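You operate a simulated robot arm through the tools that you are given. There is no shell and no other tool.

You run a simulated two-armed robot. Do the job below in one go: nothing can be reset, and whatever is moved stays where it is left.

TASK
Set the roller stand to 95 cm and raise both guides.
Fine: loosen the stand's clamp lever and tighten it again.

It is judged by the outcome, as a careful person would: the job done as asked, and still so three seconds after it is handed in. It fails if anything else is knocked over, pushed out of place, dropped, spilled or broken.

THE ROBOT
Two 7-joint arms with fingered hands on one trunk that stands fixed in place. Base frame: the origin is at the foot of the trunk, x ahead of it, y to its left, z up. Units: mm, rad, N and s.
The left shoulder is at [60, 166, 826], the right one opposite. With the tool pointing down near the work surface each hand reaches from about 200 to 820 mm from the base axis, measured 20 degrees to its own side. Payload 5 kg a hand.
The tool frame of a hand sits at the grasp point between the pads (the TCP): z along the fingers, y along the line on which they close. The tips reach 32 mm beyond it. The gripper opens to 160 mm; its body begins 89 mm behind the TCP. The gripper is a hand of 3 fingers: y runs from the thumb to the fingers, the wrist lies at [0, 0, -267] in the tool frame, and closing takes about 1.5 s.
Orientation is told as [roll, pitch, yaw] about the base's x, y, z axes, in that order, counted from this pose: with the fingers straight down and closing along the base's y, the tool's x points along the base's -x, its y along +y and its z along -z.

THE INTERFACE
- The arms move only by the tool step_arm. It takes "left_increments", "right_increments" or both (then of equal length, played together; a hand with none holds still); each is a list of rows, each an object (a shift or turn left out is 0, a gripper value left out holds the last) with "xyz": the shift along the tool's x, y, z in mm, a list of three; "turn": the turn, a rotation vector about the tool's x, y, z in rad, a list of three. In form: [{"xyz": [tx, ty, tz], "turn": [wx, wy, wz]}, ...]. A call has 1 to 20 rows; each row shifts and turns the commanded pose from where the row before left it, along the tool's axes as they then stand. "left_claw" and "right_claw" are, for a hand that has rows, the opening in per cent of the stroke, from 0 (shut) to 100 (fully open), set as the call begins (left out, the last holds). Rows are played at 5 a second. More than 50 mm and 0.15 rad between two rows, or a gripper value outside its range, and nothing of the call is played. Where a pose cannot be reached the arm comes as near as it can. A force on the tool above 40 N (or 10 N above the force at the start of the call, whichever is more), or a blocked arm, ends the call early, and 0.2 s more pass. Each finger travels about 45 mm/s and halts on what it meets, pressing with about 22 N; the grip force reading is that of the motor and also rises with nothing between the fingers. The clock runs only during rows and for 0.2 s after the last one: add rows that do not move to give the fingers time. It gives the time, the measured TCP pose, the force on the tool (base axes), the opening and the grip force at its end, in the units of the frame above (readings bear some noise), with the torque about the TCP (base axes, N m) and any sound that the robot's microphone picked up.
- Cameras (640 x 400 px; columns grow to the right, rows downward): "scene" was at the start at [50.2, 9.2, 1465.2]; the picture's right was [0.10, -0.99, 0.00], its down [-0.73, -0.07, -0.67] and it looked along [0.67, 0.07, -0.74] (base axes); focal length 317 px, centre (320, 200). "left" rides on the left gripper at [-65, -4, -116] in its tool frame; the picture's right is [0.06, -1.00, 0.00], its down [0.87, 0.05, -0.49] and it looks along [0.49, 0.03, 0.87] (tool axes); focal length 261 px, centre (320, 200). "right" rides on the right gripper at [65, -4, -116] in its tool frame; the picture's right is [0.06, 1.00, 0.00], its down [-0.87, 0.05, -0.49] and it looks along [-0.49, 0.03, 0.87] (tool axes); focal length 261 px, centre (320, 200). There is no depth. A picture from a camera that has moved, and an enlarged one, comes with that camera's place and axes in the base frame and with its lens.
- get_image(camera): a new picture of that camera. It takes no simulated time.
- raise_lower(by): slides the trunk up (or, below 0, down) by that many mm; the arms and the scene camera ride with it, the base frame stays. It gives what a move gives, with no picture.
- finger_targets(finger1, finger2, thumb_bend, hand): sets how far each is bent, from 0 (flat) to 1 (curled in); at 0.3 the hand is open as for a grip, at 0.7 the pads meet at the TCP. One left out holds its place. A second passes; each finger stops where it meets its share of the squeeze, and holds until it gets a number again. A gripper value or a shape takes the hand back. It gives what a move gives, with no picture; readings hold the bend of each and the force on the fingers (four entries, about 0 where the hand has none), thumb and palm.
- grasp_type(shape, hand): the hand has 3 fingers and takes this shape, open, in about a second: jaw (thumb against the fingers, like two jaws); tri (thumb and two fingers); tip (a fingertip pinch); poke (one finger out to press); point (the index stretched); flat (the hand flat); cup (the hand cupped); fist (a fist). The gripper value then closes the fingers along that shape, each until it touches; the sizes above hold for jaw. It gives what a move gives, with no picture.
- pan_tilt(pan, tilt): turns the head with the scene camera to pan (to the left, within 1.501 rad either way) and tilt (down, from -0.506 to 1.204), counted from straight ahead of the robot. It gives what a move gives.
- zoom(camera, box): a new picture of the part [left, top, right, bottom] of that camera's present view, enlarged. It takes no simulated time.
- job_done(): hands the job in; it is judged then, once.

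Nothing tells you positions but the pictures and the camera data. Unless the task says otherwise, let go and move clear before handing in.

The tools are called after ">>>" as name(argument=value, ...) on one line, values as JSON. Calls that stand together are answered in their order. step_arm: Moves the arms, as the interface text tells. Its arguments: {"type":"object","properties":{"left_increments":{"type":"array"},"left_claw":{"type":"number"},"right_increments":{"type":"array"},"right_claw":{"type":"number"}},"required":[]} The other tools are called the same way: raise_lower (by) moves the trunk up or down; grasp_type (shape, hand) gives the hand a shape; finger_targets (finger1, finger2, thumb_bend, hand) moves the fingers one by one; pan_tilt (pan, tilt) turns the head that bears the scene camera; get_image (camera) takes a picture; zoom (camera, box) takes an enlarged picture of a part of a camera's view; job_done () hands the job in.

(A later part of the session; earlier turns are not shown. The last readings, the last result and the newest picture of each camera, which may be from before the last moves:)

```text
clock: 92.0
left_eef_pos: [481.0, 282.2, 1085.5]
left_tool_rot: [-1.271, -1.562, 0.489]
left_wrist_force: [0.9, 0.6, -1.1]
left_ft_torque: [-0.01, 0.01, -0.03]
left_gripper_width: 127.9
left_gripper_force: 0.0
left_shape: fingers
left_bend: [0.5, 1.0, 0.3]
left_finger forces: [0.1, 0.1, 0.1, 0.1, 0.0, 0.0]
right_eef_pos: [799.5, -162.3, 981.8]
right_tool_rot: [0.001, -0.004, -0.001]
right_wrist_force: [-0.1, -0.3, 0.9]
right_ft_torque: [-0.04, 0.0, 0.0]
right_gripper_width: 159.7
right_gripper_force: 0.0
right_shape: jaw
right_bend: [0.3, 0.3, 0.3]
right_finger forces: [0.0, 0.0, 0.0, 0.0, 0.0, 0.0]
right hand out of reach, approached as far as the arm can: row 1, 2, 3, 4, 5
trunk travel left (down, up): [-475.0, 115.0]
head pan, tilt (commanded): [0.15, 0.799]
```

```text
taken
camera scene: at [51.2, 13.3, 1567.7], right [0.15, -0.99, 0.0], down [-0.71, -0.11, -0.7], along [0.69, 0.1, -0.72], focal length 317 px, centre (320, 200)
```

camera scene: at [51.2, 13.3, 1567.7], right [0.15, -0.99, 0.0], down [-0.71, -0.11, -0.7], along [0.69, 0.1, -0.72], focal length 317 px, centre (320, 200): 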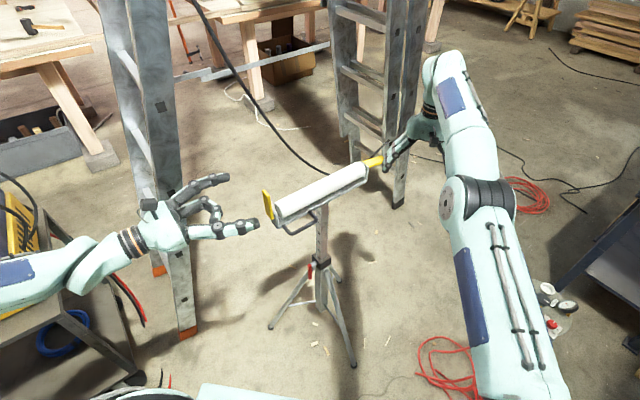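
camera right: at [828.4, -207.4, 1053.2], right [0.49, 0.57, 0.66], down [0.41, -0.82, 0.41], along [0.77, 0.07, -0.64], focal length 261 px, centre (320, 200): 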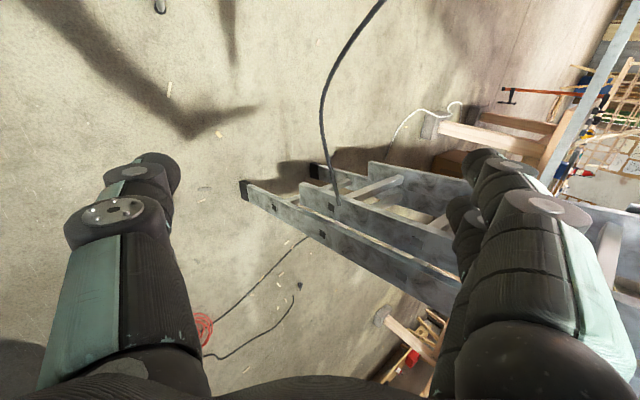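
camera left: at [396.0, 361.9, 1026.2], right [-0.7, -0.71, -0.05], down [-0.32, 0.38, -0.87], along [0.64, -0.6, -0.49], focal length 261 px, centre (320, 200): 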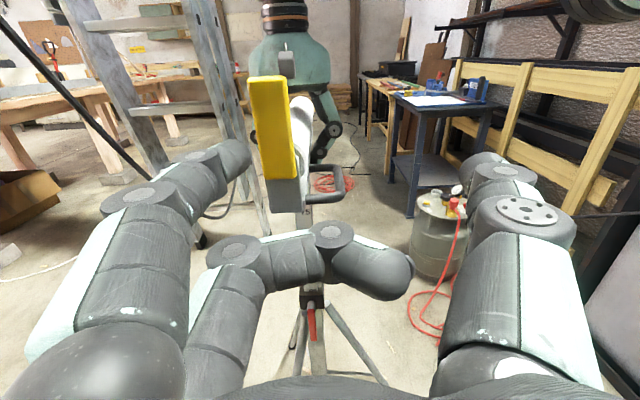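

>>> step_arm(right_increments=[{"xyz": [40, -14.5, -4]}, {"xyz": [40, -14.5, -4]}, {"xyz": [40, -14.5, -4]}, {"xyz": [40, -14.5, -4]}, {}])

>>> step_arm(right_increments=[{"turn": [0, -0.1428, 0]}, {"turn": [0, -0.1428, 0]}, {"turn": [0, -0.1428, 0]}, {"turn": [0, -0.1428, 0]}, {}])

>>> get_image(camera="scene")

```text
clock: 93.2
left_eef_pos: [481.4, 281.6, 1085.3]
left_tool_rot: [-1.267, -1.563, 0.487]
left_wrist_force: [0.0, 0.0, 0.6]
left_ft_torque: [-0.04, 0.01, 0.02]
left_gripper_width: 127.8
left_gripper_force: 0.1
left_shape: fingers
left_bend: [0.5, 1.0, 0.3]
left_finger forces: [0.0, 0.0, 0.0, 0.0, 0.0, 0.0]
right_eef_pos: [639.9, -218.6, 996.5]
right_tool_rot: [0.001, -0.005, -0.003]
right_wrist_force: [0.3, 0.3, -0.6]
right_ft_torque: [0.03, 0.03, 0.02]
right_gripper_width: 160.1
right_gripper_force: 0.0
right_shape: jaw
right_bend: [0.3, 0.3, 0.3]
right_finger forces: [0.0, 0.1, 0.0, 0.1, 0.0, 0.0]
trunk travel left (down, up): [-475.0, 115.0]
head pan, tilt (commanded): [0.15, 0.799]
```

```text
clock: 94.5
left_eef_pos: [480.9, 281.5, 1084.5]
left_tool_rot: [-1.242, -1.564, 0.459]
left_wrist_force: [0.4, 0.4, -0.4]
left_ft_torque: [-0.01, -0.02, 0.03]
left_gripper_width: 127.7
left_gripper_force: 0.1
left_shape: fingers
left_bend: [0.5, 1.0, 0.3]
left_finger forces: [0.0, 0.0, 0.1, 0.0, 0.0, 0.0]
right_eef_pos: [640.6, -219.8, 996.5]
right_tool_rot: [0.0, -0.574, -0.003]
right_wrist_force: [-0.6, 0.5, -0.1]
right_ft_torque: [0.01, -0.03, 0.01]
right_gripper_width: 160.0
right_gripper_force: 0.1
right_shape: jaw
right_bend: [0.3, 0.3, 0.3]
right_finger forces: [0.0, 0.0, 0.0, 0.0, 0.0, 0.0]
trunk travel left (down, up): [-475.0, 115.0]
head pan, tilt (commanded): [0.15, 0.799]
```

```text
taken
camera scene: at [51.3, 12.9, 1567.7], right [0.15, -0.99, 0.0], down [-0.71, -0.11, -0.7], along [0.69, 0.1, -0.72], focal length 317 px, centre (320, 200)
```

scene: 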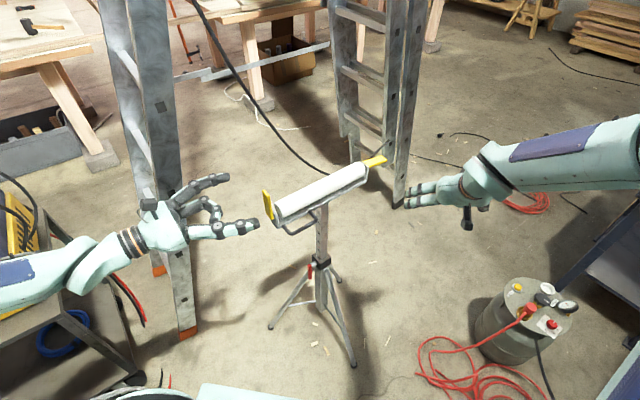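

>>> step_arm(right_increments=[{"turn": [0, -0.1428, 0]}, {"turn": [0, -0.1428, 0]}, {"turn": [0, -0.1428, 0]}, {"turn": [0, -0.1428, 0]}, {"turn": [0, -0.1428, 0]}, {"turn": [0, -0.1428, 0]}, {"turn": [0, -0.1428, 0]}, {}])

>>> get_image(camera="scene")

>>> get_image(camera="right")

```text
clock: 96.2
left_eef_pos: [480.5, 281.8, 1085.2]
left_tool_rot: [-1.296, -1.56, 0.513]
left_wrist_force: [-0.2, 0.3, -0.7]
left_ft_torque: [0.01, 0.0, -0.01]
left_gripper_width: 127.9
left_gripper_force: 0.0
left_shape: fingers
left_bend: [0.5, 1.0, 0.3]
left_finger forces: [0.0, 0.0, 0.0, 0.0, 0.1, 0.0]
right_eef_pos: [639.7, -219.3, 996.5]
right_tool_rot: [0.001, -1.001, -0.005]
right_wrist_force: [-0.5, -0.2, 0.3]
right_ft_torque: [-0.01, -0.02, -0.01]
right_gripper_width: 159.8
right_gripper_force: 0.0
right_shape: jaw
right_bend: [0.3, 0.3, 0.3]
right_finger forces: [0.0, 0.1, 0.0, 0.0, 0.0, 0.0]
right hand out of reach, approached as far as the arm can: row 4, 5, 6, 7
trunk travel left (down, up): [-475.0, 115.0]
head pan, tilt (commanded): [0.15, 0.799]
```

```text
taken
camera scene: at [51.1, 13.6, 1567.7], right [0.15, -0.99, 0.0], down [-0.71, -0.11, -0.7], along [0.69, 0.1, -0.72], focal length 317 px, centre (320, 200)
```

scene: 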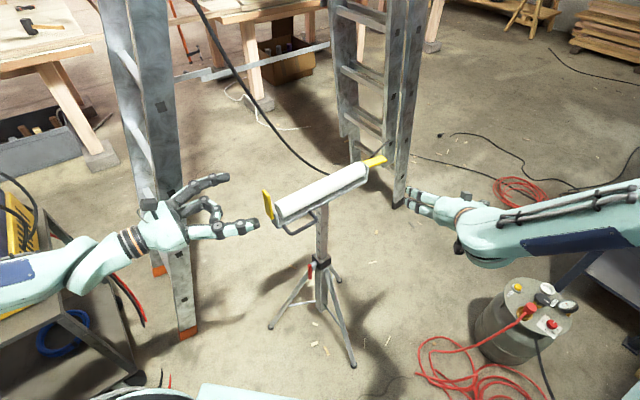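

```text
taken
camera right: at [508.3, -222.3, 1004.1], right [-0.03, 1.0, -0.05], down [0.05, 0.05, 1.0], along [1.0, 0.03, -0.06], focal length 261 px, centre (320, 200)
```

right: 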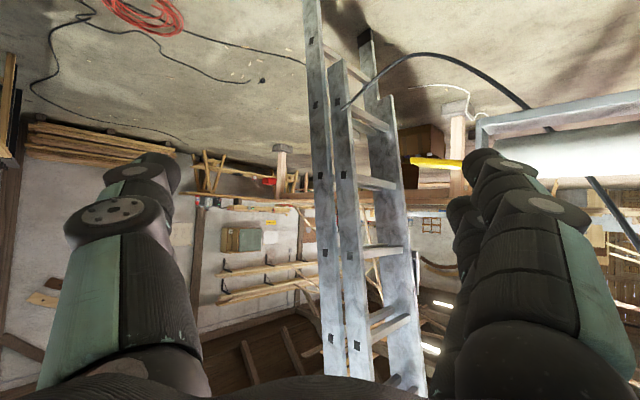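

The right hand manages 57° of pitch here. As with the left hand, turning the fingers inward 45° should help, and that points them straight across under the far guide.

>>> step_arm(right_increments=[{"turn": [-0.11, 0, -0.0707]}, {"turn": [-0.11, 0, -0.0707]}, {"turn": [-0.11, 0, -0.0707]}, {"turn": [-0.11, 0, -0.0707]}, {"turn": [-0.11, 0, -0.0707]}, {"turn": [-0.11, 0, -0.0707]}, {}])

>>> step_arm(right_increments=[{"turn": [0, -0.1428, 0]}, {"turn": [0, -0.1428, 0]}, {"turn": [0, -0.1428, 0]}, {"turn": [0, -0.1428, 0]}, {}])

>>> get_image(camera="scene")

>>> get_image(camera="right")

```text
clock: 97.8
left_eef_pos: [480.8, 281.0, 1085.4]
left_tool_rot: [-1.254, -1.563, 0.47]
left_wrist_force: [-0.3, -0.8, -0.4]
left_ft_torque: [0.03, -0.03, 0.03]
left_gripper_width: 127.8
left_gripper_force: 0.0
left_shape: fingers
left_bend: [0.5, 1.0, 0.3]
left_finger forces: [0.1, 0.1, 0.0, 0.0, 0.0, 0.0]
right_eef_pos: [640.1, -219.4, 996.7]
right_tool_rot: [-0.002, -1.004, 0.784]
right_wrist_force: [0.9, 0.5, 0.0]
right_ft_torque: [-0.02, 0.01, 0.0]
right_gripper_width: 160.1
right_gripper_force: 0.1
right_shape: jaw
right_bend: [0.3, 0.3, 0.3]
right_finger forces: [0.1, 0.1, 0.1, 0.0, 0.1, 0.0]
trunk travel left (down, up): [-475.0, 115.0]
head pan, tilt (commanded): [0.15, 0.799]
```

```text
clock: 99.0
left_eef_pos: [480.8, 282.3, 1085.4]
left_tool_rot: [-1.276, -1.563, 0.493]
left_wrist_force: [-0.4, 0.6, -0.1]
left_ft_torque: [0.0, 0.02, 0.02]
left_gripper_width: 128.0
left_gripper_force: 0.1
left_shape: fingers
left_bend: [0.5, 1.0, 0.3]
left_finger forces: [0.0, 0.1, 0.1, 0.0, 0.0, 0.0]
right_eef_pos: [639.5, -220.0, 996.6]
right_tool_rot: [-2.648, -1.566, -2.855]
right_wrist_force: [0.3, 0.0, -0.3]
right_ft_torque: [0.0, 0.01, 0.01]
right_gripper_width: 159.8
right_gripper_force: 0.1
right_shape: jaw
right_bend: [0.3, 0.3, 0.3]
right_finger forces: [0.1, 0.1, 0.1, 0.0, 0.1, 0.1]
trunk travel left (down, up): [-475.0, 115.0]
head pan, tilt (commanded): [0.15, 0.799]
```

```text
taken
camera scene: at [51.1, 13.2, 1567.7], right [0.15, -0.99, 0.0], down [-0.71, -0.11, -0.7], along [0.69, 0.1, -0.72], focal length 317 px, centre (320, 200)
```

scene: 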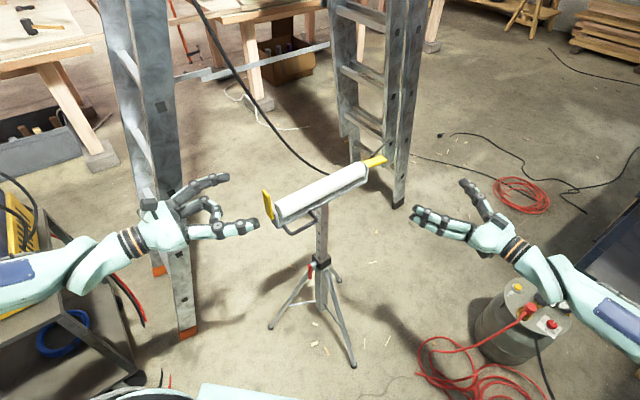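

```text
taken
camera right: at [561.6, -303.6, 930.9], right [-0.7, 0.71, -0.06], down [-0.39, -0.31, 0.87], along [0.6, 0.63, 0.49], focal length 261 px, centre (320, 200)
```

right: 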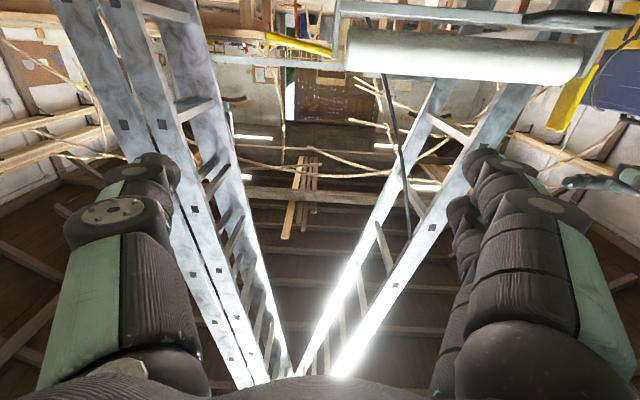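

The right hand is now level, pointing straight across under the far guide. I'll set one finger straight and curl the other, as I did with the left hand.

>>> finger_targets(hand="right", finger1=0.5, finger2=1.0, thumb_bend=0.3)

>>> get_image(camera="right")

>>> zoom(camera="scene", box=[350, 130, 550, 290])

```text
clock: 100.0
left_eef_pos: [480.7, 281.4, 1085.4]
left_tool_rot: [-1.261, -1.564, 0.477]
left_wrist_force: [-0.3, -0.1, -0.1]
left_ft_torque: [0.01, 0.0, 0.04]
left_gripper_width: 127.7
left_gripper_force: 0.0
left_shape: fingers
left_bend: [0.5, 1.0, 0.3]
left_finger forces: [0.1, 0.0, 0.0, 0.1, 0.0, 0.0]
right_eef_pos: [640.4, -219.8, 995.7]
right_tool_rot: [-2.625, -1.567, -2.877]
right_wrist_force: [-0.7, 0.7, 0.0]
right_ft_torque: [0.02, 0.02, -0.02]
right_gripper_width: 128.4
right_gripper_force: 0.1
right_shape: fingers
right_bend: [0.5, 1.0, 0.3]
right_finger forces: [0.0, 0.0, 0.0, 0.1, 0.0, 0.0]
trunk travel left (down, up): [-475.0, 115.0]
head pan, tilt (commanded): [0.15, 0.799]
```

```text
taken
camera right: at [561.5, -303.5, 930.8], right [-0.7, 0.71, -0.06], down [-0.39, -0.31, 0.87], along [0.6, 0.63, 0.49], focal length 261 px, centre (320, 200)
```

right: 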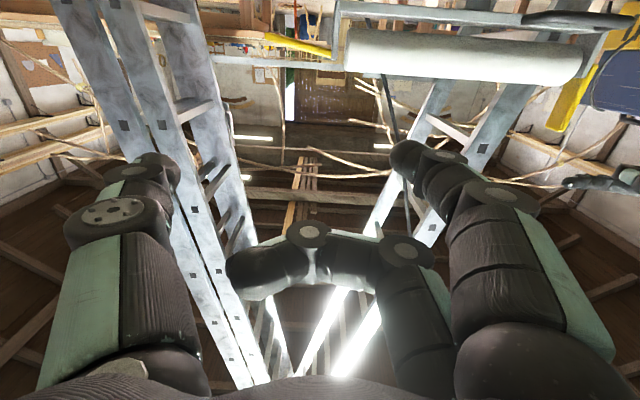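

```text
2.50 times, centred on (450, 210) of scene
camera zoom: at [51.1, 13.1, 1567.7], right [0.15, -0.99, 0.0], down [-0.71, -0.11, -0.7], along [0.69, 0.1, -0.72], focal length 793 px, centre (-5, 175)
```

zoom: 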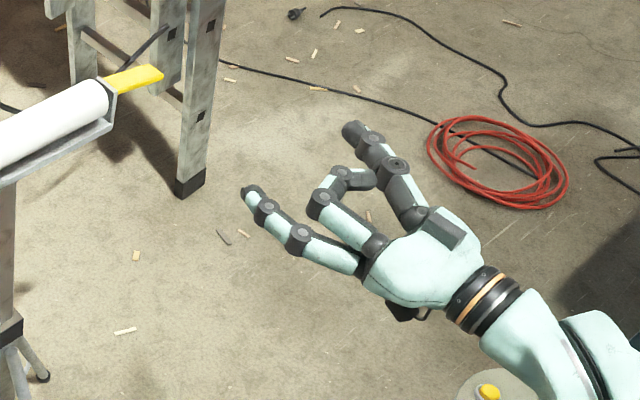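

Finger 2 is the upper one on this hand, so I'll swap them.

>>> finger_targets(hand="right", finger1=1.0, finger2=0.5, thumb_bend=0.3)

>>> get_image(camera="right")

>>> zoom(camera="scene", box=[350, 130, 550, 290])

```text
clock: 101.0
left_eef_pos: [480.6, 282.6, 1084.9]
left_tool_rot: [-1.262, -1.563, 0.48]
left_wrist_force: [0.8, 0.1, -0.2]
left_ft_torque: [0.01, 0.01, 0.02]
left_gripper_width: 127.6
left_gripper_force: 0.0
left_shape: fingers
left_bend: [0.5, 1.0, 0.3]
left_finger forces: [0.1, 0.2, 0.0, 0.0, 0.0, 0.0]
right_eef_pos: [640.8, -219.4, 997.2]
right_tool_rot: [-2.652, -1.568, -2.852]
right_wrist_force: [0.0, -0.3, 0.6]
right_ft_torque: [-0.03, -0.01, -0.03]
right_gripper_width: 74.5
right_gripper_force: 0.1
right_shape: fingers
right_bend: [1.0, 0.5, 0.3]
right_finger forces: [0.0, 0.1, 0.1, 0.0, 0.0, 0.0]
trunk travel left (down, up): [-475.0, 115.0]
head pan, tilt (commanded): [0.15, 0.799]
```

```text
taken
camera right: at [561.5, -303.6, 930.8], right [-0.7, 0.71, -0.06], down [-0.39, -0.31, 0.87], along [0.6, 0.63, 0.49], focal length 261 px, centre (320, 200)
```

right: 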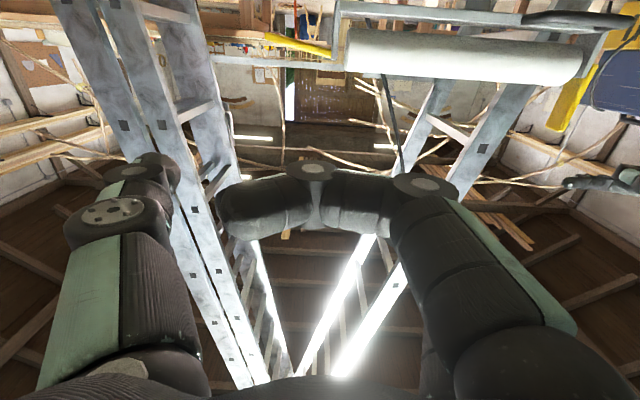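

```text
2.50 times, centred on (450, 210) of scene
camera zoom: at [51.1, 13.1, 1567.7], right [0.15, -0.99, 0.0], down [-0.71, -0.11, -0.7], along [0.69, 0.1, -0.72], focal length 793 px, centre (-5, 175)
```

zoom: 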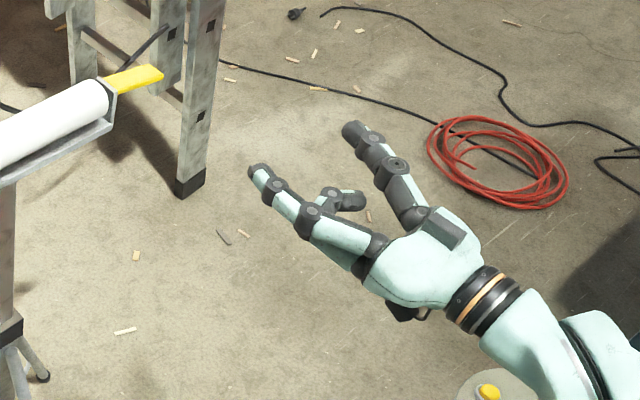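

>>> step_arm(right_increments=[{"xyz": [32, -23, 21.5]}, {"xyz": [32, -23, 21.5]}, {"xyz": [32, -23, 21.5]}, {"xyz": [32, -23, 21.5]}, {}])

>>> get_image(camera="right")

>>> zoom(camera="scene", box=[330, 110, 530, 270])

```text
clock: 102.2
left_eef_pos: [480.7, 281.1, 1084.6]
left_tool_rot: [-1.254, -1.564, 0.47]
left_wrist_force: [-0.8, -0.1, 0.4]
left_ft_torque: [-0.01, 0.02, 0.02]
left_gripper_width: 127.9
left_gripper_force: 0.1
left_shape: fingers
left_bend: [0.5, 1.0, 0.3]
left_finger forces: [0.0, 0.1, 0.0, 0.0, 0.0, 0.1]
right_eef_pos: [767.0, -225.3, 869.2]
right_tool_rot: [-2.624, -1.566, -2.881]
right_wrist_force: [0.1, 0.6, 0.2]
right_ft_torque: [0.04, 0.0, -0.03]
right_gripper_width: 74.0
right_gripper_force: 0.0
right_shape: fingers
right_bend: [1.0, 0.5, 0.3]
right_finger forces: [0.0, 0.1, 0.0, 0.1, 0.0, 0.0]
trunk travel left (down, up): [-475.0, 115.0]
head pan, tilt (commanded): [0.15, 0.799]
```

```text
taken
camera right: at [688.7, -308.1, 804.0], right [-0.7, 0.71, -0.06], down [-0.39, -0.31, 0.87], along [0.6, 0.63, 0.49], focal length 261 px, centre (320, 200)
```

right: 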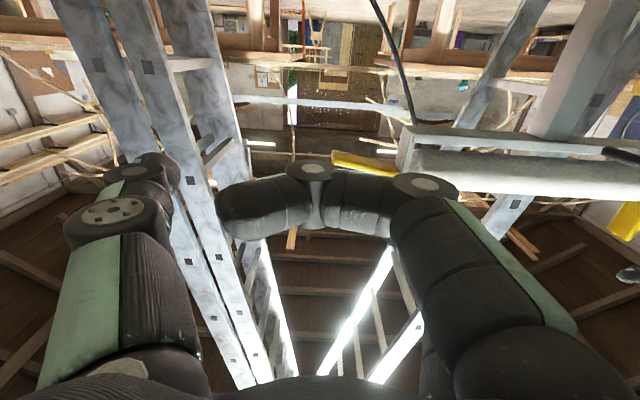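

```text
2.50 times, centred on (430, 190) of scene
camera zoom: at [51.2, 13.0, 1567.7], right [0.15, -0.99, 0.0], down [-0.71, -0.11, -0.7], along [0.69, 0.1, -0.72], focal length 793 px, centre (45, 225)
```

zoom: 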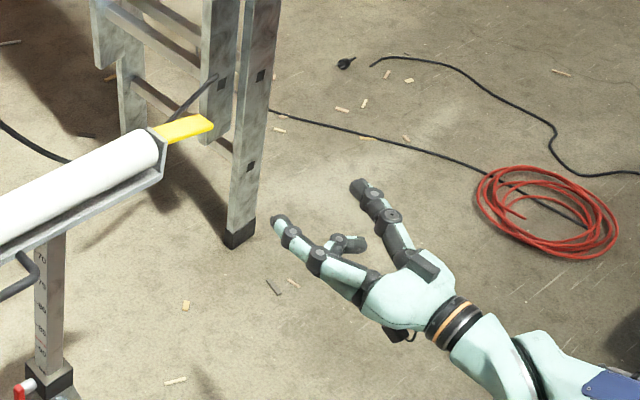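

>>> step_arm(right_increments=[{"xyz": [0, -2, 35]}, {"xyz": [0, -2, 35]}, {"xyz": [0, -2, 35]}, {}])

>>> zoom(camera="scene", box=[330, 110, 480, 230])

>>> get_image(camera="right")

```text
clock: 103.2
left_eef_pos: [481.4, 281.0, 1085.0]
left_tool_rot: [-1.247, -1.563, 0.465]
left_wrist_force: [0.6, 0.1, 0.2]
left_ft_torque: [-0.01, 0.02, 0.0]
left_gripper_width: 127.8
left_gripper_force: 0.1
left_shape: fingers
left_bend: [0.5, 1.0, 0.3]
left_finger forces: [0.1, 0.1, 0.1, 0.0, 0.0, 0.1]
right_eef_pos: [845.8, -155.6, 869.9]
right_tool_rot: [-2.684, -1.569, -2.818]
right_wrist_force: [0.5, -0.2, -0.4]
right_ft_torque: [-0.02, 0.03, -0.01]
right_gripper_width: 74.3
right_gripper_force: 0.2
right_shape: fingers
right_bend: [1.0, 0.5, 0.3]
right_finger forces: [0.0, 0.0, 0.0, 0.0, 0.0, 0.0]
trunk travel left (down, up): [-475.0, 115.0]
head pan, tilt (commanded): [0.15, 0.799]
```

```text
3.33 times, centred on (405, 170) of scene
camera zoom: at [51.3, 13.0, 1567.7], right [0.15, -0.99, 0.0], down [-0.71, -0.11, -0.7], along [0.69, 0.1, -0.72], focal length 1057 px, centre (37, 300)
```

zoom: 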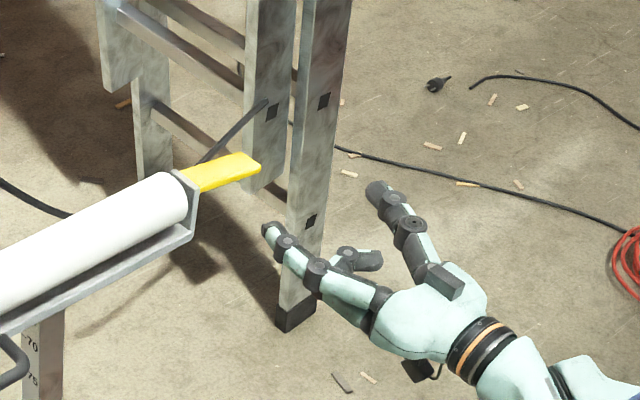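

```text
taken
camera right: at [767.2, -240.1, 803.9], right [-0.7, 0.71, -0.06], down [-0.39, -0.31, 0.87], along [0.6, 0.63, 0.49], focal length 261 px, centre (320, 200)
```

right: 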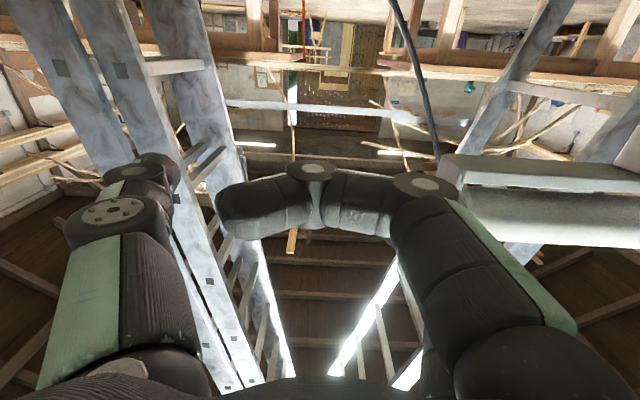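

>>> step_arm(right_increments=[{"xyz": [0, 0, 26]}, {"xyz": [0, 0, 26]}, {"xyz": [0, 0, 26]}, {}])

>>> zoom(camera="scene", box=[330, 110, 450, 210])

>>> get_image(camera="right")

```text
clock: 104.2
left_eef_pos: [480.0, 281.9, 1085.8]
left_tool_rot: [-1.25, -1.563, 0.469]
left_wrist_force: [-1.1, -0.1, 0.5]
left_ft_torque: [-0.01, 0.02, 0.01]
left_gripper_width: 127.9
left_gripper_force: 0.1
left_shape: fingers
left_bend: [0.5, 1.0, 0.3]
left_finger forces: [0.0, 0.0, 0.0, 0.1, 0.0, 0.1]
right_eef_pos: [901.4, -101.4, 869.9]
right_tool_rot: [-2.763, -1.568, -2.739]
right_wrist_force: [-0.1, 0.0, 0.5]
right_ft_torque: [0.01, -0.03, 0.0]
right_gripper_width: 74.4
right_gripper_force: 0.1
right_shape: fingers
right_bend: [1.0, 0.5, 0.3]
right_finger forces: [0.0, 0.1, 0.0, 0.0, 0.0, 0.0]
trunk travel left (down, up): [-475.0, 115.0]
head pan, tilt (commanded): [0.15, 0.799]
```

```text
4.00 times, centred on (390, 160) of scene
camera zoom: at [51.3, 13.0, 1567.7], right [0.15, -0.99, 0.0], down [-0.71, -0.11, -0.7], along [0.69, 0.1, -0.72], focal length 1269 px, centre (40, 360)
```

zoom: 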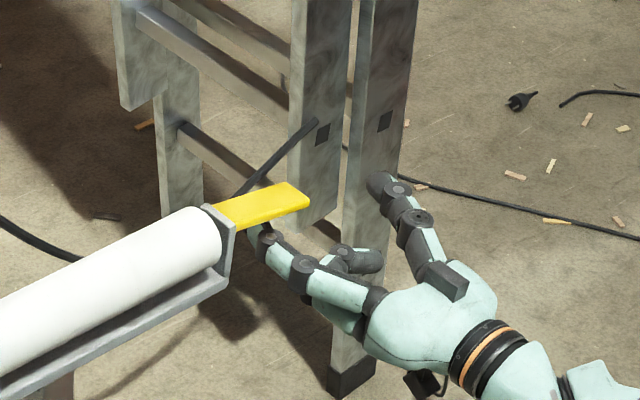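

```text
taken
camera right: at [822.6, -184.1, 804.1], right [-0.7, 0.71, -0.06], down [-0.39, -0.31, 0.87], along [0.6, 0.63, 0.49], focal length 261 px, centre (320, 200)
```

right: 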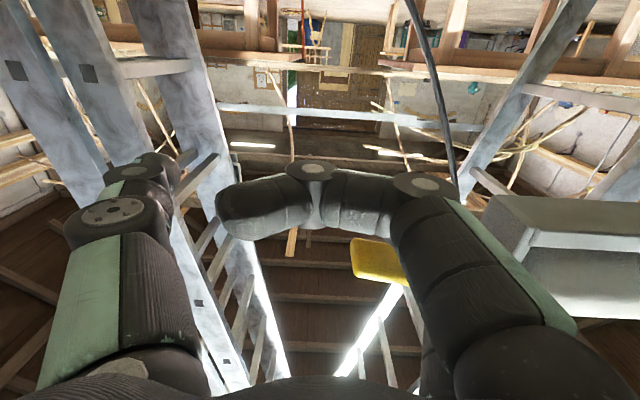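

The finger is under the middle of the far guide. I'll raise it.

>>> step_arm(right_increments=[{"xyz": [-8, 0, 0]}, {"xyz": [-8, 0, 0]}, {"xyz": [-8, 0, 0]}, {"xyz": [-8, 0, 0]}, {"xyz": [-8, 0, 0]}, {}])

>>> zoom(camera="scene", box=[330, 110, 450, 210])

>>> get_image(camera="right")

```text
clock: 105.7
left_eef_pos: [481.4, 281.5, 1085.3]
left_tool_rot: [-1.264, -1.563, 0.481]
left_wrist_force: [-0.2, -0.3, 0.0]
left_ft_torque: [-0.01, -0.01, 0.02]
left_gripper_width: 128.0
left_gripper_force: 0.1
left_shape: fingers
left_bend: [0.5, 1.0, 0.3]
left_finger forces: [0.0, 0.1, 0.0, 0.0, 0.0, 0.0]
right_eef_pos: [900.5, -100.2, 909.0]
right_tool_rot: [-2.743, -1.568, -2.759]
right_wrist_force: [0.3, -0.4, -0.8]
right_ft_torque: [-0.04, -0.01, 0.03]
right_gripper_width: 74.3
right_gripper_force: 0.2
right_shape: fingers
right_bend: [1.0, 0.5, 0.3]
right_finger forces: [0.0, 0.5, 0.1, 0.1, 0.0, 0.1]
trunk travel left (down, up): [-475.0, 115.0]
head pan, tilt (commanded): [0.15, 0.799]
```

```text
4.00 times, centred on (390, 160) of scene
camera zoom: at [51.2, 13.2, 1567.7], right [0.15, -0.99, 0.0], down [-0.71, -0.11, -0.7], along [0.69, 0.1, -0.72], focal length 1269 px, centre (40, 360)
```

zoom: 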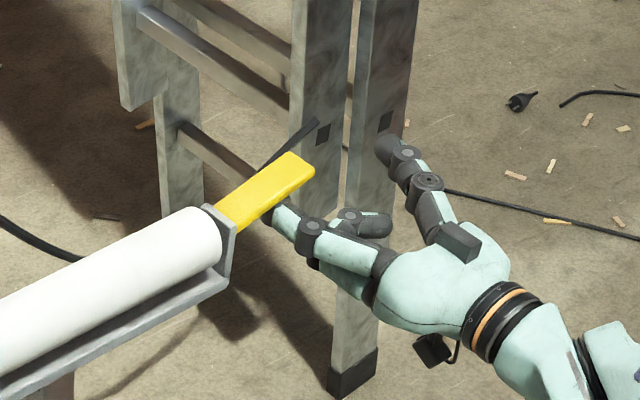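

```text
taken
camera right: at [821.6, -183.4, 844.1], right [-0.7, 0.71, -0.06], down [-0.39, -0.31, 0.87], along [0.6, 0.63, 0.49], focal length 261 px, centre (320, 200)
```

right: 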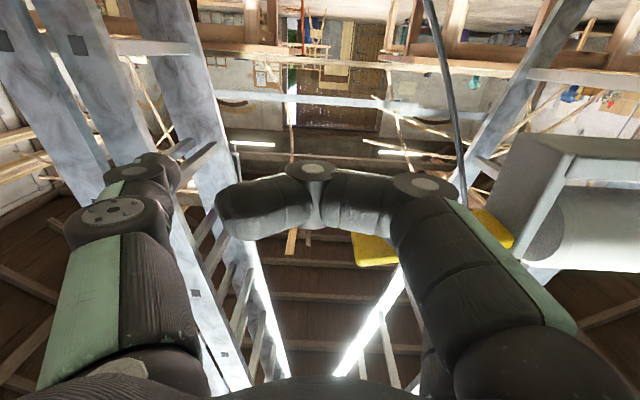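

>>> step_arm(right_increments=[{"xyz": [-8, 0, 0]}, {"xyz": [-8, 1, 0]}, {"xyz": [-8, 2, 0]}, {"xyz": [-8, 3, 0]}, {"xyz": [-7, 4, 0]}, {}])

>>> zoom(camera="scene", box=[330, 90, 450, 190])

>>> get_image(camera="right")

```text
clock: 107.0
left_eef_pos: [480.0, 282.2, 1085.0]
left_tool_rot: [-1.268, -1.563, 0.483]
left_wrist_force: [-0.3, -0.1, 0.7]
left_ft_torque: [0.02, -0.02, -0.01]
left_gripper_width: 127.7
left_gripper_force: 0.1
left_shape: fingers
left_bend: [0.5, 1.0, 0.3]
left_finger forces: [0.0, 0.1, 0.1, 0.0, 0.0, 0.0]
right_eef_pos: [892.6, -93.6, 948.2]
right_tool_rot: [-2.628, -1.568, -2.876]
right_wrist_force: [0.2, -0.2, -0.2]
right_ft_torque: [-0.03, 0.01, -0.01]
right_gripper_width: 74.4
right_gripper_force: 0.3
right_shape: fingers
right_bend: [1.0, 0.5, 0.3]
right_finger forces: [0.1, 0.2, 0.0, 0.1, 0.0, 0.1]
trunk travel left (down, up): [-475.0, 115.0]
head pan, tilt (commanded): [0.15, 0.799]
```

```text
4.00 times, centred on (390, 140) of scene
camera zoom: at [51.2, 13.2, 1567.7], right [0.15, -0.99, 0.0], down [-0.71, -0.11, -0.7], along [0.69, 0.1, -0.72], focal length 1269 px, centre (40, 440)
```

zoom: 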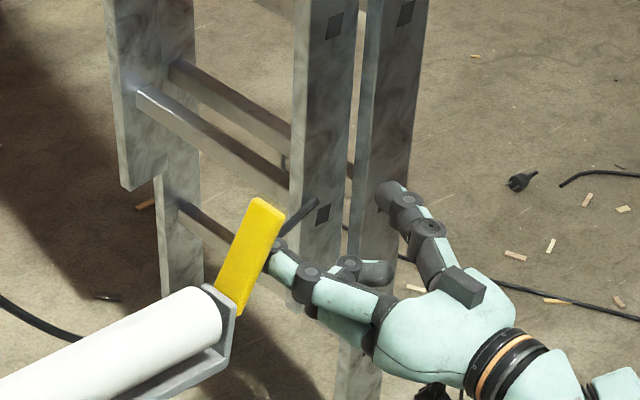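

```text
taken
camera right: at [813.9, -176.4, 882.6], right [-0.7, 0.71, -0.06], down [-0.39, -0.31, 0.87], along [0.6, 0.63, 0.49], focal length 261 px, centre (320, 200)
```

right: 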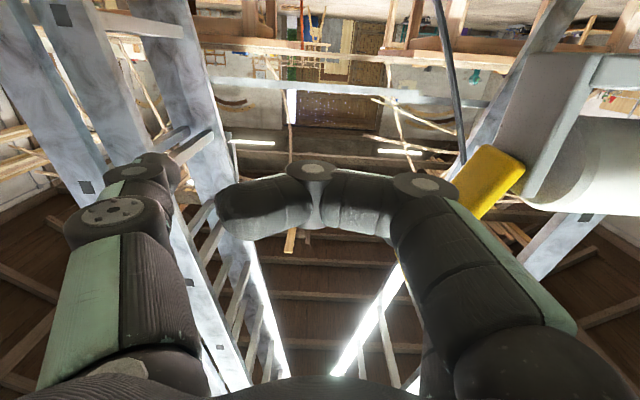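

>>> step_arm(right_increments=[{"xyz": [-4, 5, 0]}, {"xyz": [-3, 5, 0]}, {"xyz": [-1, 5, 0]}, {"xyz": [0, 4, 0]}, {}])

>>> zoom(camera="scene", box=[330, 90, 450, 190])

>>> get_image(camera="right")

```text
clock: 108.2
left_eef_pos: [480.3, 280.5, 1085.3]
left_tool_rot: [-1.235, -1.564, 0.452]
left_wrist_force: [-0.2, 0.2, -0.5]
left_ft_torque: [-0.01, -0.02, -0.01]
left_gripper_width: 127.9
left_gripper_force: 0.1
left_shape: fingers
left_bend: [0.5, 1.0, 0.3]
left_finger forces: [0.0, 0.1, 0.0, 0.0, 0.1, 0.0]
right_eef_pos: [879.3, -80.5, 956.5]
right_tool_rot: [-2.63, -1.569, -2.874]
right_wrist_force: [1.1, -2.3, -0.2]
right_ft_torque: [0.05, 0.04, 0.08]
right_gripper_width: 74.2
right_gripper_force: 1.7
right_shape: fingers
right_bend: [1.0, 0.51, 0.3]
right_finger forces: [0.0, 3.0, 0.0, 0.0, 0.0, 0.0]
trunk travel left (down, up): [-475.0, 115.0]
head pan, tilt (commanded): [0.15, 0.799]
```

```text
4.00 times, centred on (390, 140) of scene
camera zoom: at [51.3, 12.8, 1567.7], right [0.15, -0.99, 0.0], down [-0.71, -0.11, -0.7], along [0.69, 0.1, -0.72], focal length 1269 px, centre (40, 440)
```

zoom: 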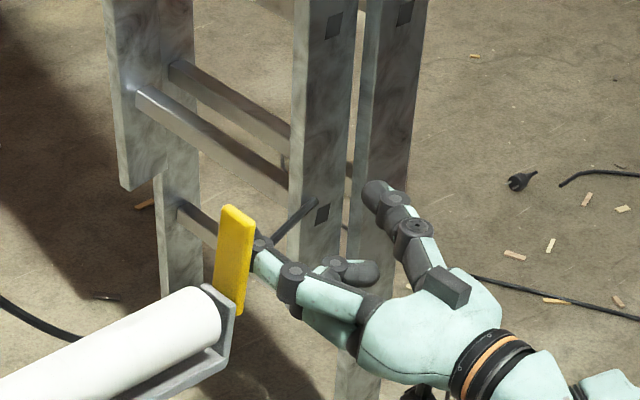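

```text
taken
camera right: at [801.6, -164.0, 890.5], right [-0.7, 0.71, -0.06], down [-0.39, -0.31, 0.87], along [0.6, 0.63, 0.49], focal length 261 px, centre (320, 200)
```

right: 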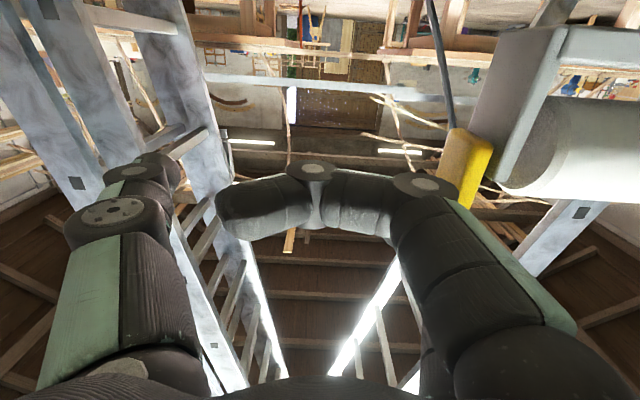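

The far guide is upright and meets about 3 N of resistance. I'll press it just slightly more to seat it.

>>> step_arm(right_increments=[{"xyz": [0, 2, 0]}, {"xyz": [0, 2, 0]}, {}])

>>> zoom(camera="scene", box=[330, 90, 450, 190])

```text
clock: 109.0
left_eef_pos: [481.3, 279.9, 1084.6]
left_tool_rot: [-1.187, -1.562, 0.403]
left_wrist_force: [-0.2, 0.4, -0.3]
left_ft_torque: [-0.03, 0.0, 0.02]
left_gripper_width: 127.8
left_gripper_force: 0.1
left_shape: fingers
left_bend: [0.5, 1.0, 0.3]
left_finger forces: [0.0, 0.0, 0.0, 0.0, 0.0, 0.0]
right_eef_pos: [876.9, -78.3, 956.0]
right_tool_rot: [-2.889, -1.568, -2.613]
right_wrist_force: [3.0, -8.4, 0.8]
right_ft_torque: [0.18, 0.05, 0.27]
right_gripper_width: 74.2
right_gripper_force: 4.0
right_shape: fingers
right_bend: [1.0, 0.52, 0.3]
right_finger forces: [0.0, 8.4, 0.0, 0.1, 0.0, 0.0]
trunk travel left (down, up): [-475.0, 115.0]
head pan, tilt (commanded): [0.15, 0.799]
```

```text
4.00 times, centred on (390, 140) of scene
camera zoom: at [51.4, 12.2, 1567.7], right [0.15, -0.99, 0.0], down [-0.71, -0.11, -0.7], along [0.69, 0.1, -0.72], focal length 1269 px, centre (40, 440)
```

zoom: 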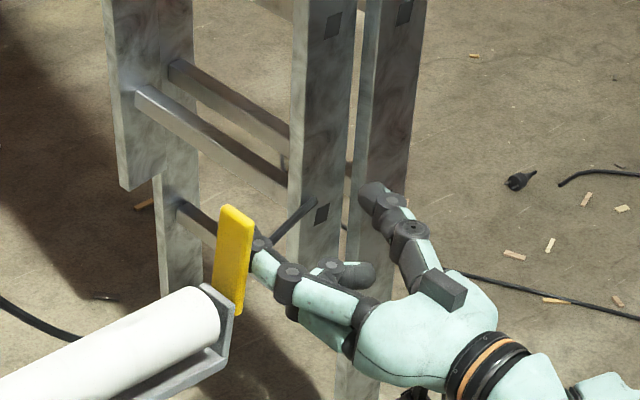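

It is seated. I'll back the finger off outward and then retreat.

>>> step_arm(right_increments=[{"xyz": [0, -6, 0]}, {"xyz": [0, -10, 0]}, {"xyz": [0, -10, -10]}, {"xyz": [0, 0, -35]}, {"xyz": [0, 0, -40]}, {"xyz": [0, 0, -40]}, {"xyz": [0, 0, -40]}, {}])

>>> get_image(camera="scene")

>>> zoom(camera="scene", box=[250, 140, 410, 260])

```text
clock: 110.8
left_eef_pos: [481.5, 281.7, 1083.8]
left_tool_rot: [-1.271, -1.56, 0.491]
left_wrist_force: [-0.2, -0.7, 1.5]
left_ft_torque: [-0.02, 0.02, 0.01]
left_gripper_width: 127.8
left_gripper_force: 0.0
left_shape: fingers
left_bend: [0.5, 1.0, 0.3]
left_finger forces: [0.0, 0.0, 0.1, 0.1, 0.0, 0.0]
right_eef_pos: [777.9, -209.9, 955.3]
right_tool_rot: [-2.618, -1.567, -2.886]
right_wrist_force: [0.5, 0.7, -0.4]
right_ft_torque: [0.02, 0.03, 0.01]
right_gripper_width: 74.4
right_gripper_force: 0.2
right_shape: fingers
right_bend: [1.0, 0.5, 0.3]
right_finger forces: [0.0, 0.0, 0.0, 0.0, 0.0, 0.0]
trunk travel left (down, up): [-475.0, 115.0]
head pan, tilt (commanded): [0.15, 0.799]
```

```text
taken
camera scene: at [51.2, 13.3, 1567.7], right [0.15, -0.99, 0.0], down [-0.71, -0.11, -0.7], along [0.69, 0.1, -0.72], focal length 317 px, centre (320, 200)
```

scene: 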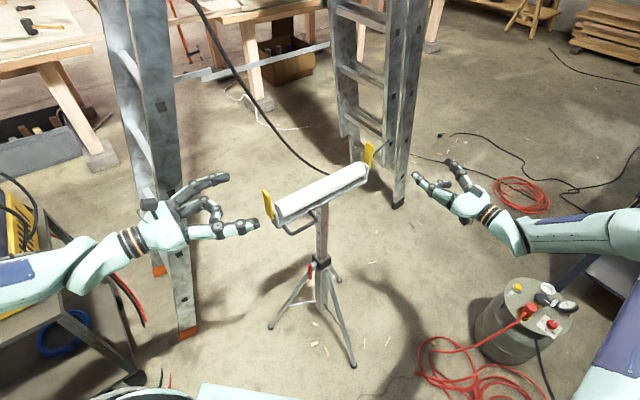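

```text
3.33 times, centred on (330, 200) of scene
camera zoom: at [51.2, 13.3, 1567.7], right [0.15, -0.99, 0.0], down [-0.71, -0.11, -0.7], along [0.69, 0.1, -0.72], focal length 1057 px, centre (287, 200)
```

zoom: 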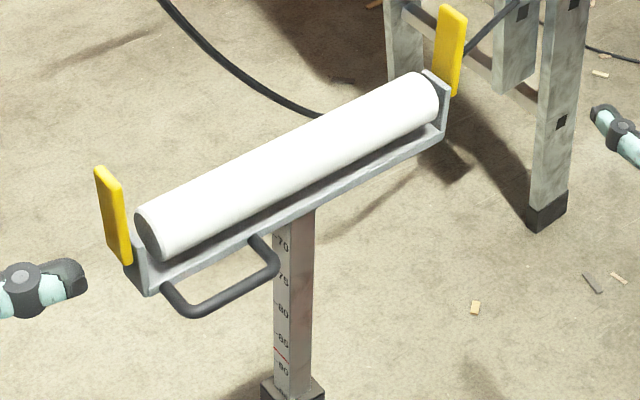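

Both guides are up. I'll bring the left camera down on its own side to read the scale and lever properly.

>>> step_arm(left_increments=[{"xyz": [0, -30, -20]}, {"xyz": [40, 0, -15]}, {"xyz": [40, 0, 0]}, {"xyz": [40, 0, 0]}, {"xyz": [40, 0, 0]}, {"xyz": [40, 0, 0]}, {"xyz": [40, 0, 0]}, {}])

>>> get_image(camera="left")

```text
clock: 112.7
left_eef_pos: [432.9, 285.2, 847.2]
left_tool_rot: [-1.248, -1.565, 0.464]
left_wrist_force: [0.4, 0.6, -0.1]
left_ft_torque: [0.01, 0.03, 0.02]
left_gripper_width: 127.9
left_gripper_force: 0.0
left_shape: fingers
left_bend: [0.5, 1.0, 0.3]
left_finger forces: [0.0, 0.0, 0.0, 0.0, 0.0, 0.1]
right_eef_pos: [778.5, -210.7, 955.8]
right_tool_rot: [-2.651, -1.566, -2.851]
right_wrist_force: [0.4, 0.1, 0.5]
right_ft_torque: [0.01, 0.02, 0.02]
right_gripper_width: 74.4
right_gripper_force: 0.1
right_shape: fingers
right_bend: [1.0, 0.5, 0.3]
right_finger forces: [0.0, 0.1, 0.0, 0.0, 0.0, 0.1]
trunk travel left (down, up): [-475.0, 115.0]
head pan, tilt (commanded): [0.15, 0.799]
```

```text
taken
camera left: at [348.8, 363.1, 912.7], right [-0.7, -0.71, -0.06], down [-0.32, 0.38, -0.87], along [0.64, -0.59, -0.49], focal length 261 px, centre (320, 200)
```

left: 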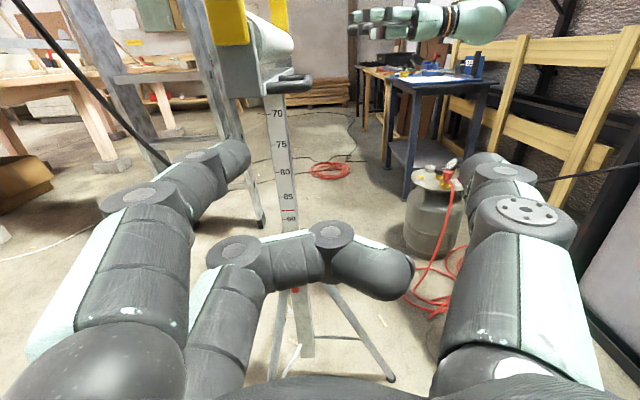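

>>> step_arm(left_increments=[{}, {}, {}, {}, {}, {}, {}], left_claw=100)

>>> get_image(camera="left")

>>> zoom(camera="left", box=[260, 210, 330, 310])

>>> zoom(camera="scene", box=[260, 230, 370, 380])

```text
clock: 114.2
left_eef_pos: [431.8, 284.8, 847.0]
left_tool_rot: [-1.259, -1.562, 0.478]
left_wrist_force: [-0.1, -0.6, -0.7]
left_ft_torque: [-0.01, 0.0, -0.03]
left_gripper_width: 0.0
left_gripper_force: 0.0
left_shape: poke
left_bend: [1.0, 1.0, 0.46]
left_finger forces: [0.1, 0.0, 0.0, 0.0, 0.0, 0.0]
right_eef_pos: [777.8, -209.9, 955.1]
right_tool_rot: [-2.65, -1.567, -2.851]
right_wrist_force: [0.0, 0.5, -1.1]
right_ft_torque: [-0.01, -0.01, -0.01]
right_gripper_width: 74.4
right_gripper_force: 0.0
right_shape: fingers
right_bend: [1.0, 0.5, 0.3]
right_finger forces: [0.0, 0.0, 0.0, 0.0, 0.0, 0.0]
trunk travel left (down, up): [-475.0, 115.0]
head pan, tilt (commanded): [0.15, 0.799]
```

```text
taken
camera left: at [348.8, 363.2, 913.1], right [-0.7, -0.71, -0.05], down [-0.32, 0.38, -0.87], along [0.64, -0.59, -0.49], focal length 261 px, centre (320, 200)
```

left: 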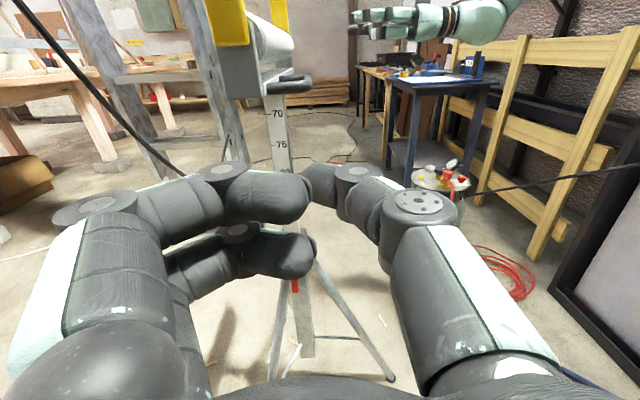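

```text
4.00 times, centred on (295, 260) of left
camera zoom: at [348.8, 363.2, 913.1], right [-0.7, -0.71, -0.05], down [-0.32, 0.38, -0.87], along [0.64, -0.59, -0.49], focal length 1043 px, centre (420, -40)
```

zoom: 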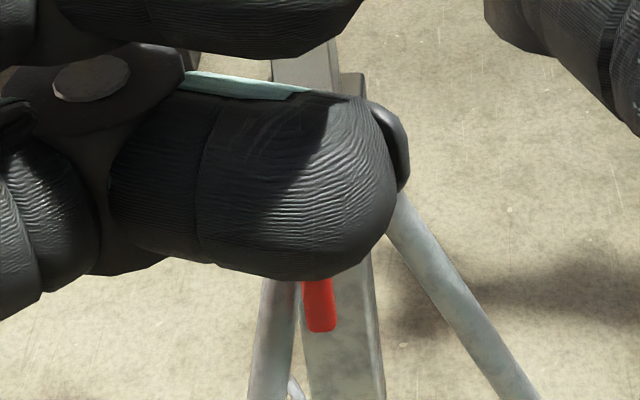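

```text
2.67 times, centred on (315, 305) of scene
camera zoom: at [51.2, 13.1, 1567.7], right [0.15, -0.99, 0.0], down [-0.71, -0.11, -0.7], along [0.69, 0.1, -0.72], focal length 846 px, centre (333, -80)
```

zoom: 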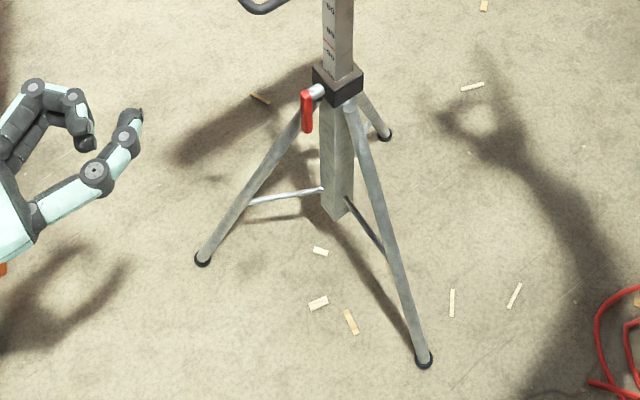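

It went back to the last shape, poke, so I'll set the left hand to the open jaw shape to clear the view.

>>> grasp_type(hand="left", shape="jaw")

>>> zoom(camera="left", box=[260, 200, 330, 310])

>>> zoom(camera="left", box=[265, 200, 315, 260])

```text
clock: 115.2
left_eef_pos: [433.0, 284.5, 846.3]
left_tool_rot: [-1.261, -1.563, 0.48]
left_wrist_force: [-0.4, -0.2, 0.3]
left_ft_torque: [-0.03, 0.0, 0.03]
left_gripper_width: 159.9
left_gripper_force: 0.0
left_shape: jaw
left_bend: [0.3, 0.3, 0.3]
left_finger forces: [0.1, 0.0, 0.1, 0.0, 0.0, 0.0]
right_eef_pos: [778.2, -209.7, 954.6]
right_tool_rot: [-2.668, -1.567, -2.835]
right_wrist_force: [0.6, 0.0, -0.7]
right_ft_torque: [0.0, 0.01, -0.01]
right_gripper_width: 74.4
right_gripper_force: 0.0
right_shape: fingers
right_bend: [1.0, 0.5, 0.3]
right_finger forces: [0.1, 0.0, 0.1, 0.0, 0.0, 0.0]
trunk travel left (down, up): [-475.0, 115.0]
head pan, tilt (commanded): [0.15, 0.799]
```

```text
3.64 times, centred on (295, 255) of left
camera zoom: at [348.8, 363.2, 913.1], right [-0.7, -0.71, -0.05], down [-0.32, 0.38, -0.87], along [0.64, -0.59, -0.49], focal length 948 px, centre (411, 0)
```

zoom: 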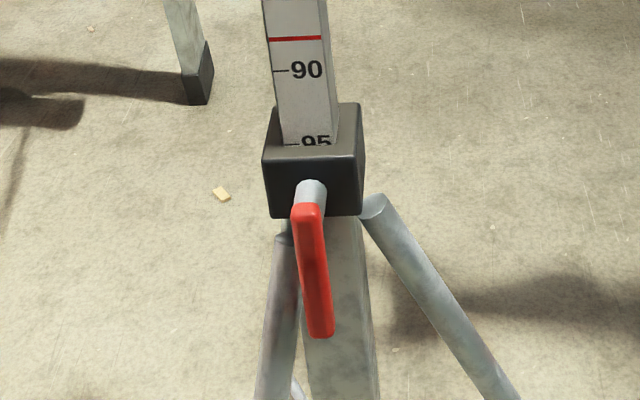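

```text
6.67 times, centred on (290, 230) of left
camera zoom: at [348.8, 363.2, 913.1], right [-0.7, -0.71, -0.05], down [-0.32, 0.38, -0.87], along [0.64, -0.59, -0.49], focal length 1738 px, centre (520, 0)
```

zoom: 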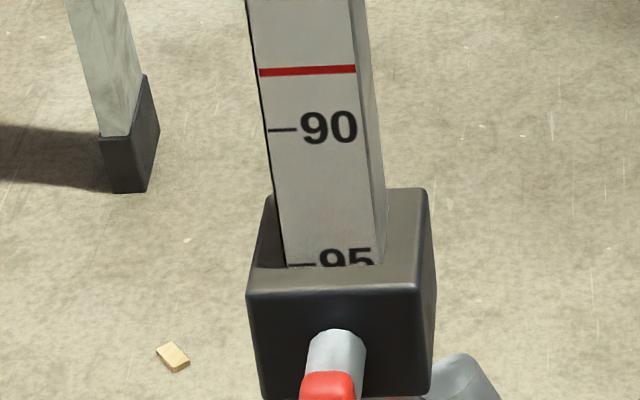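

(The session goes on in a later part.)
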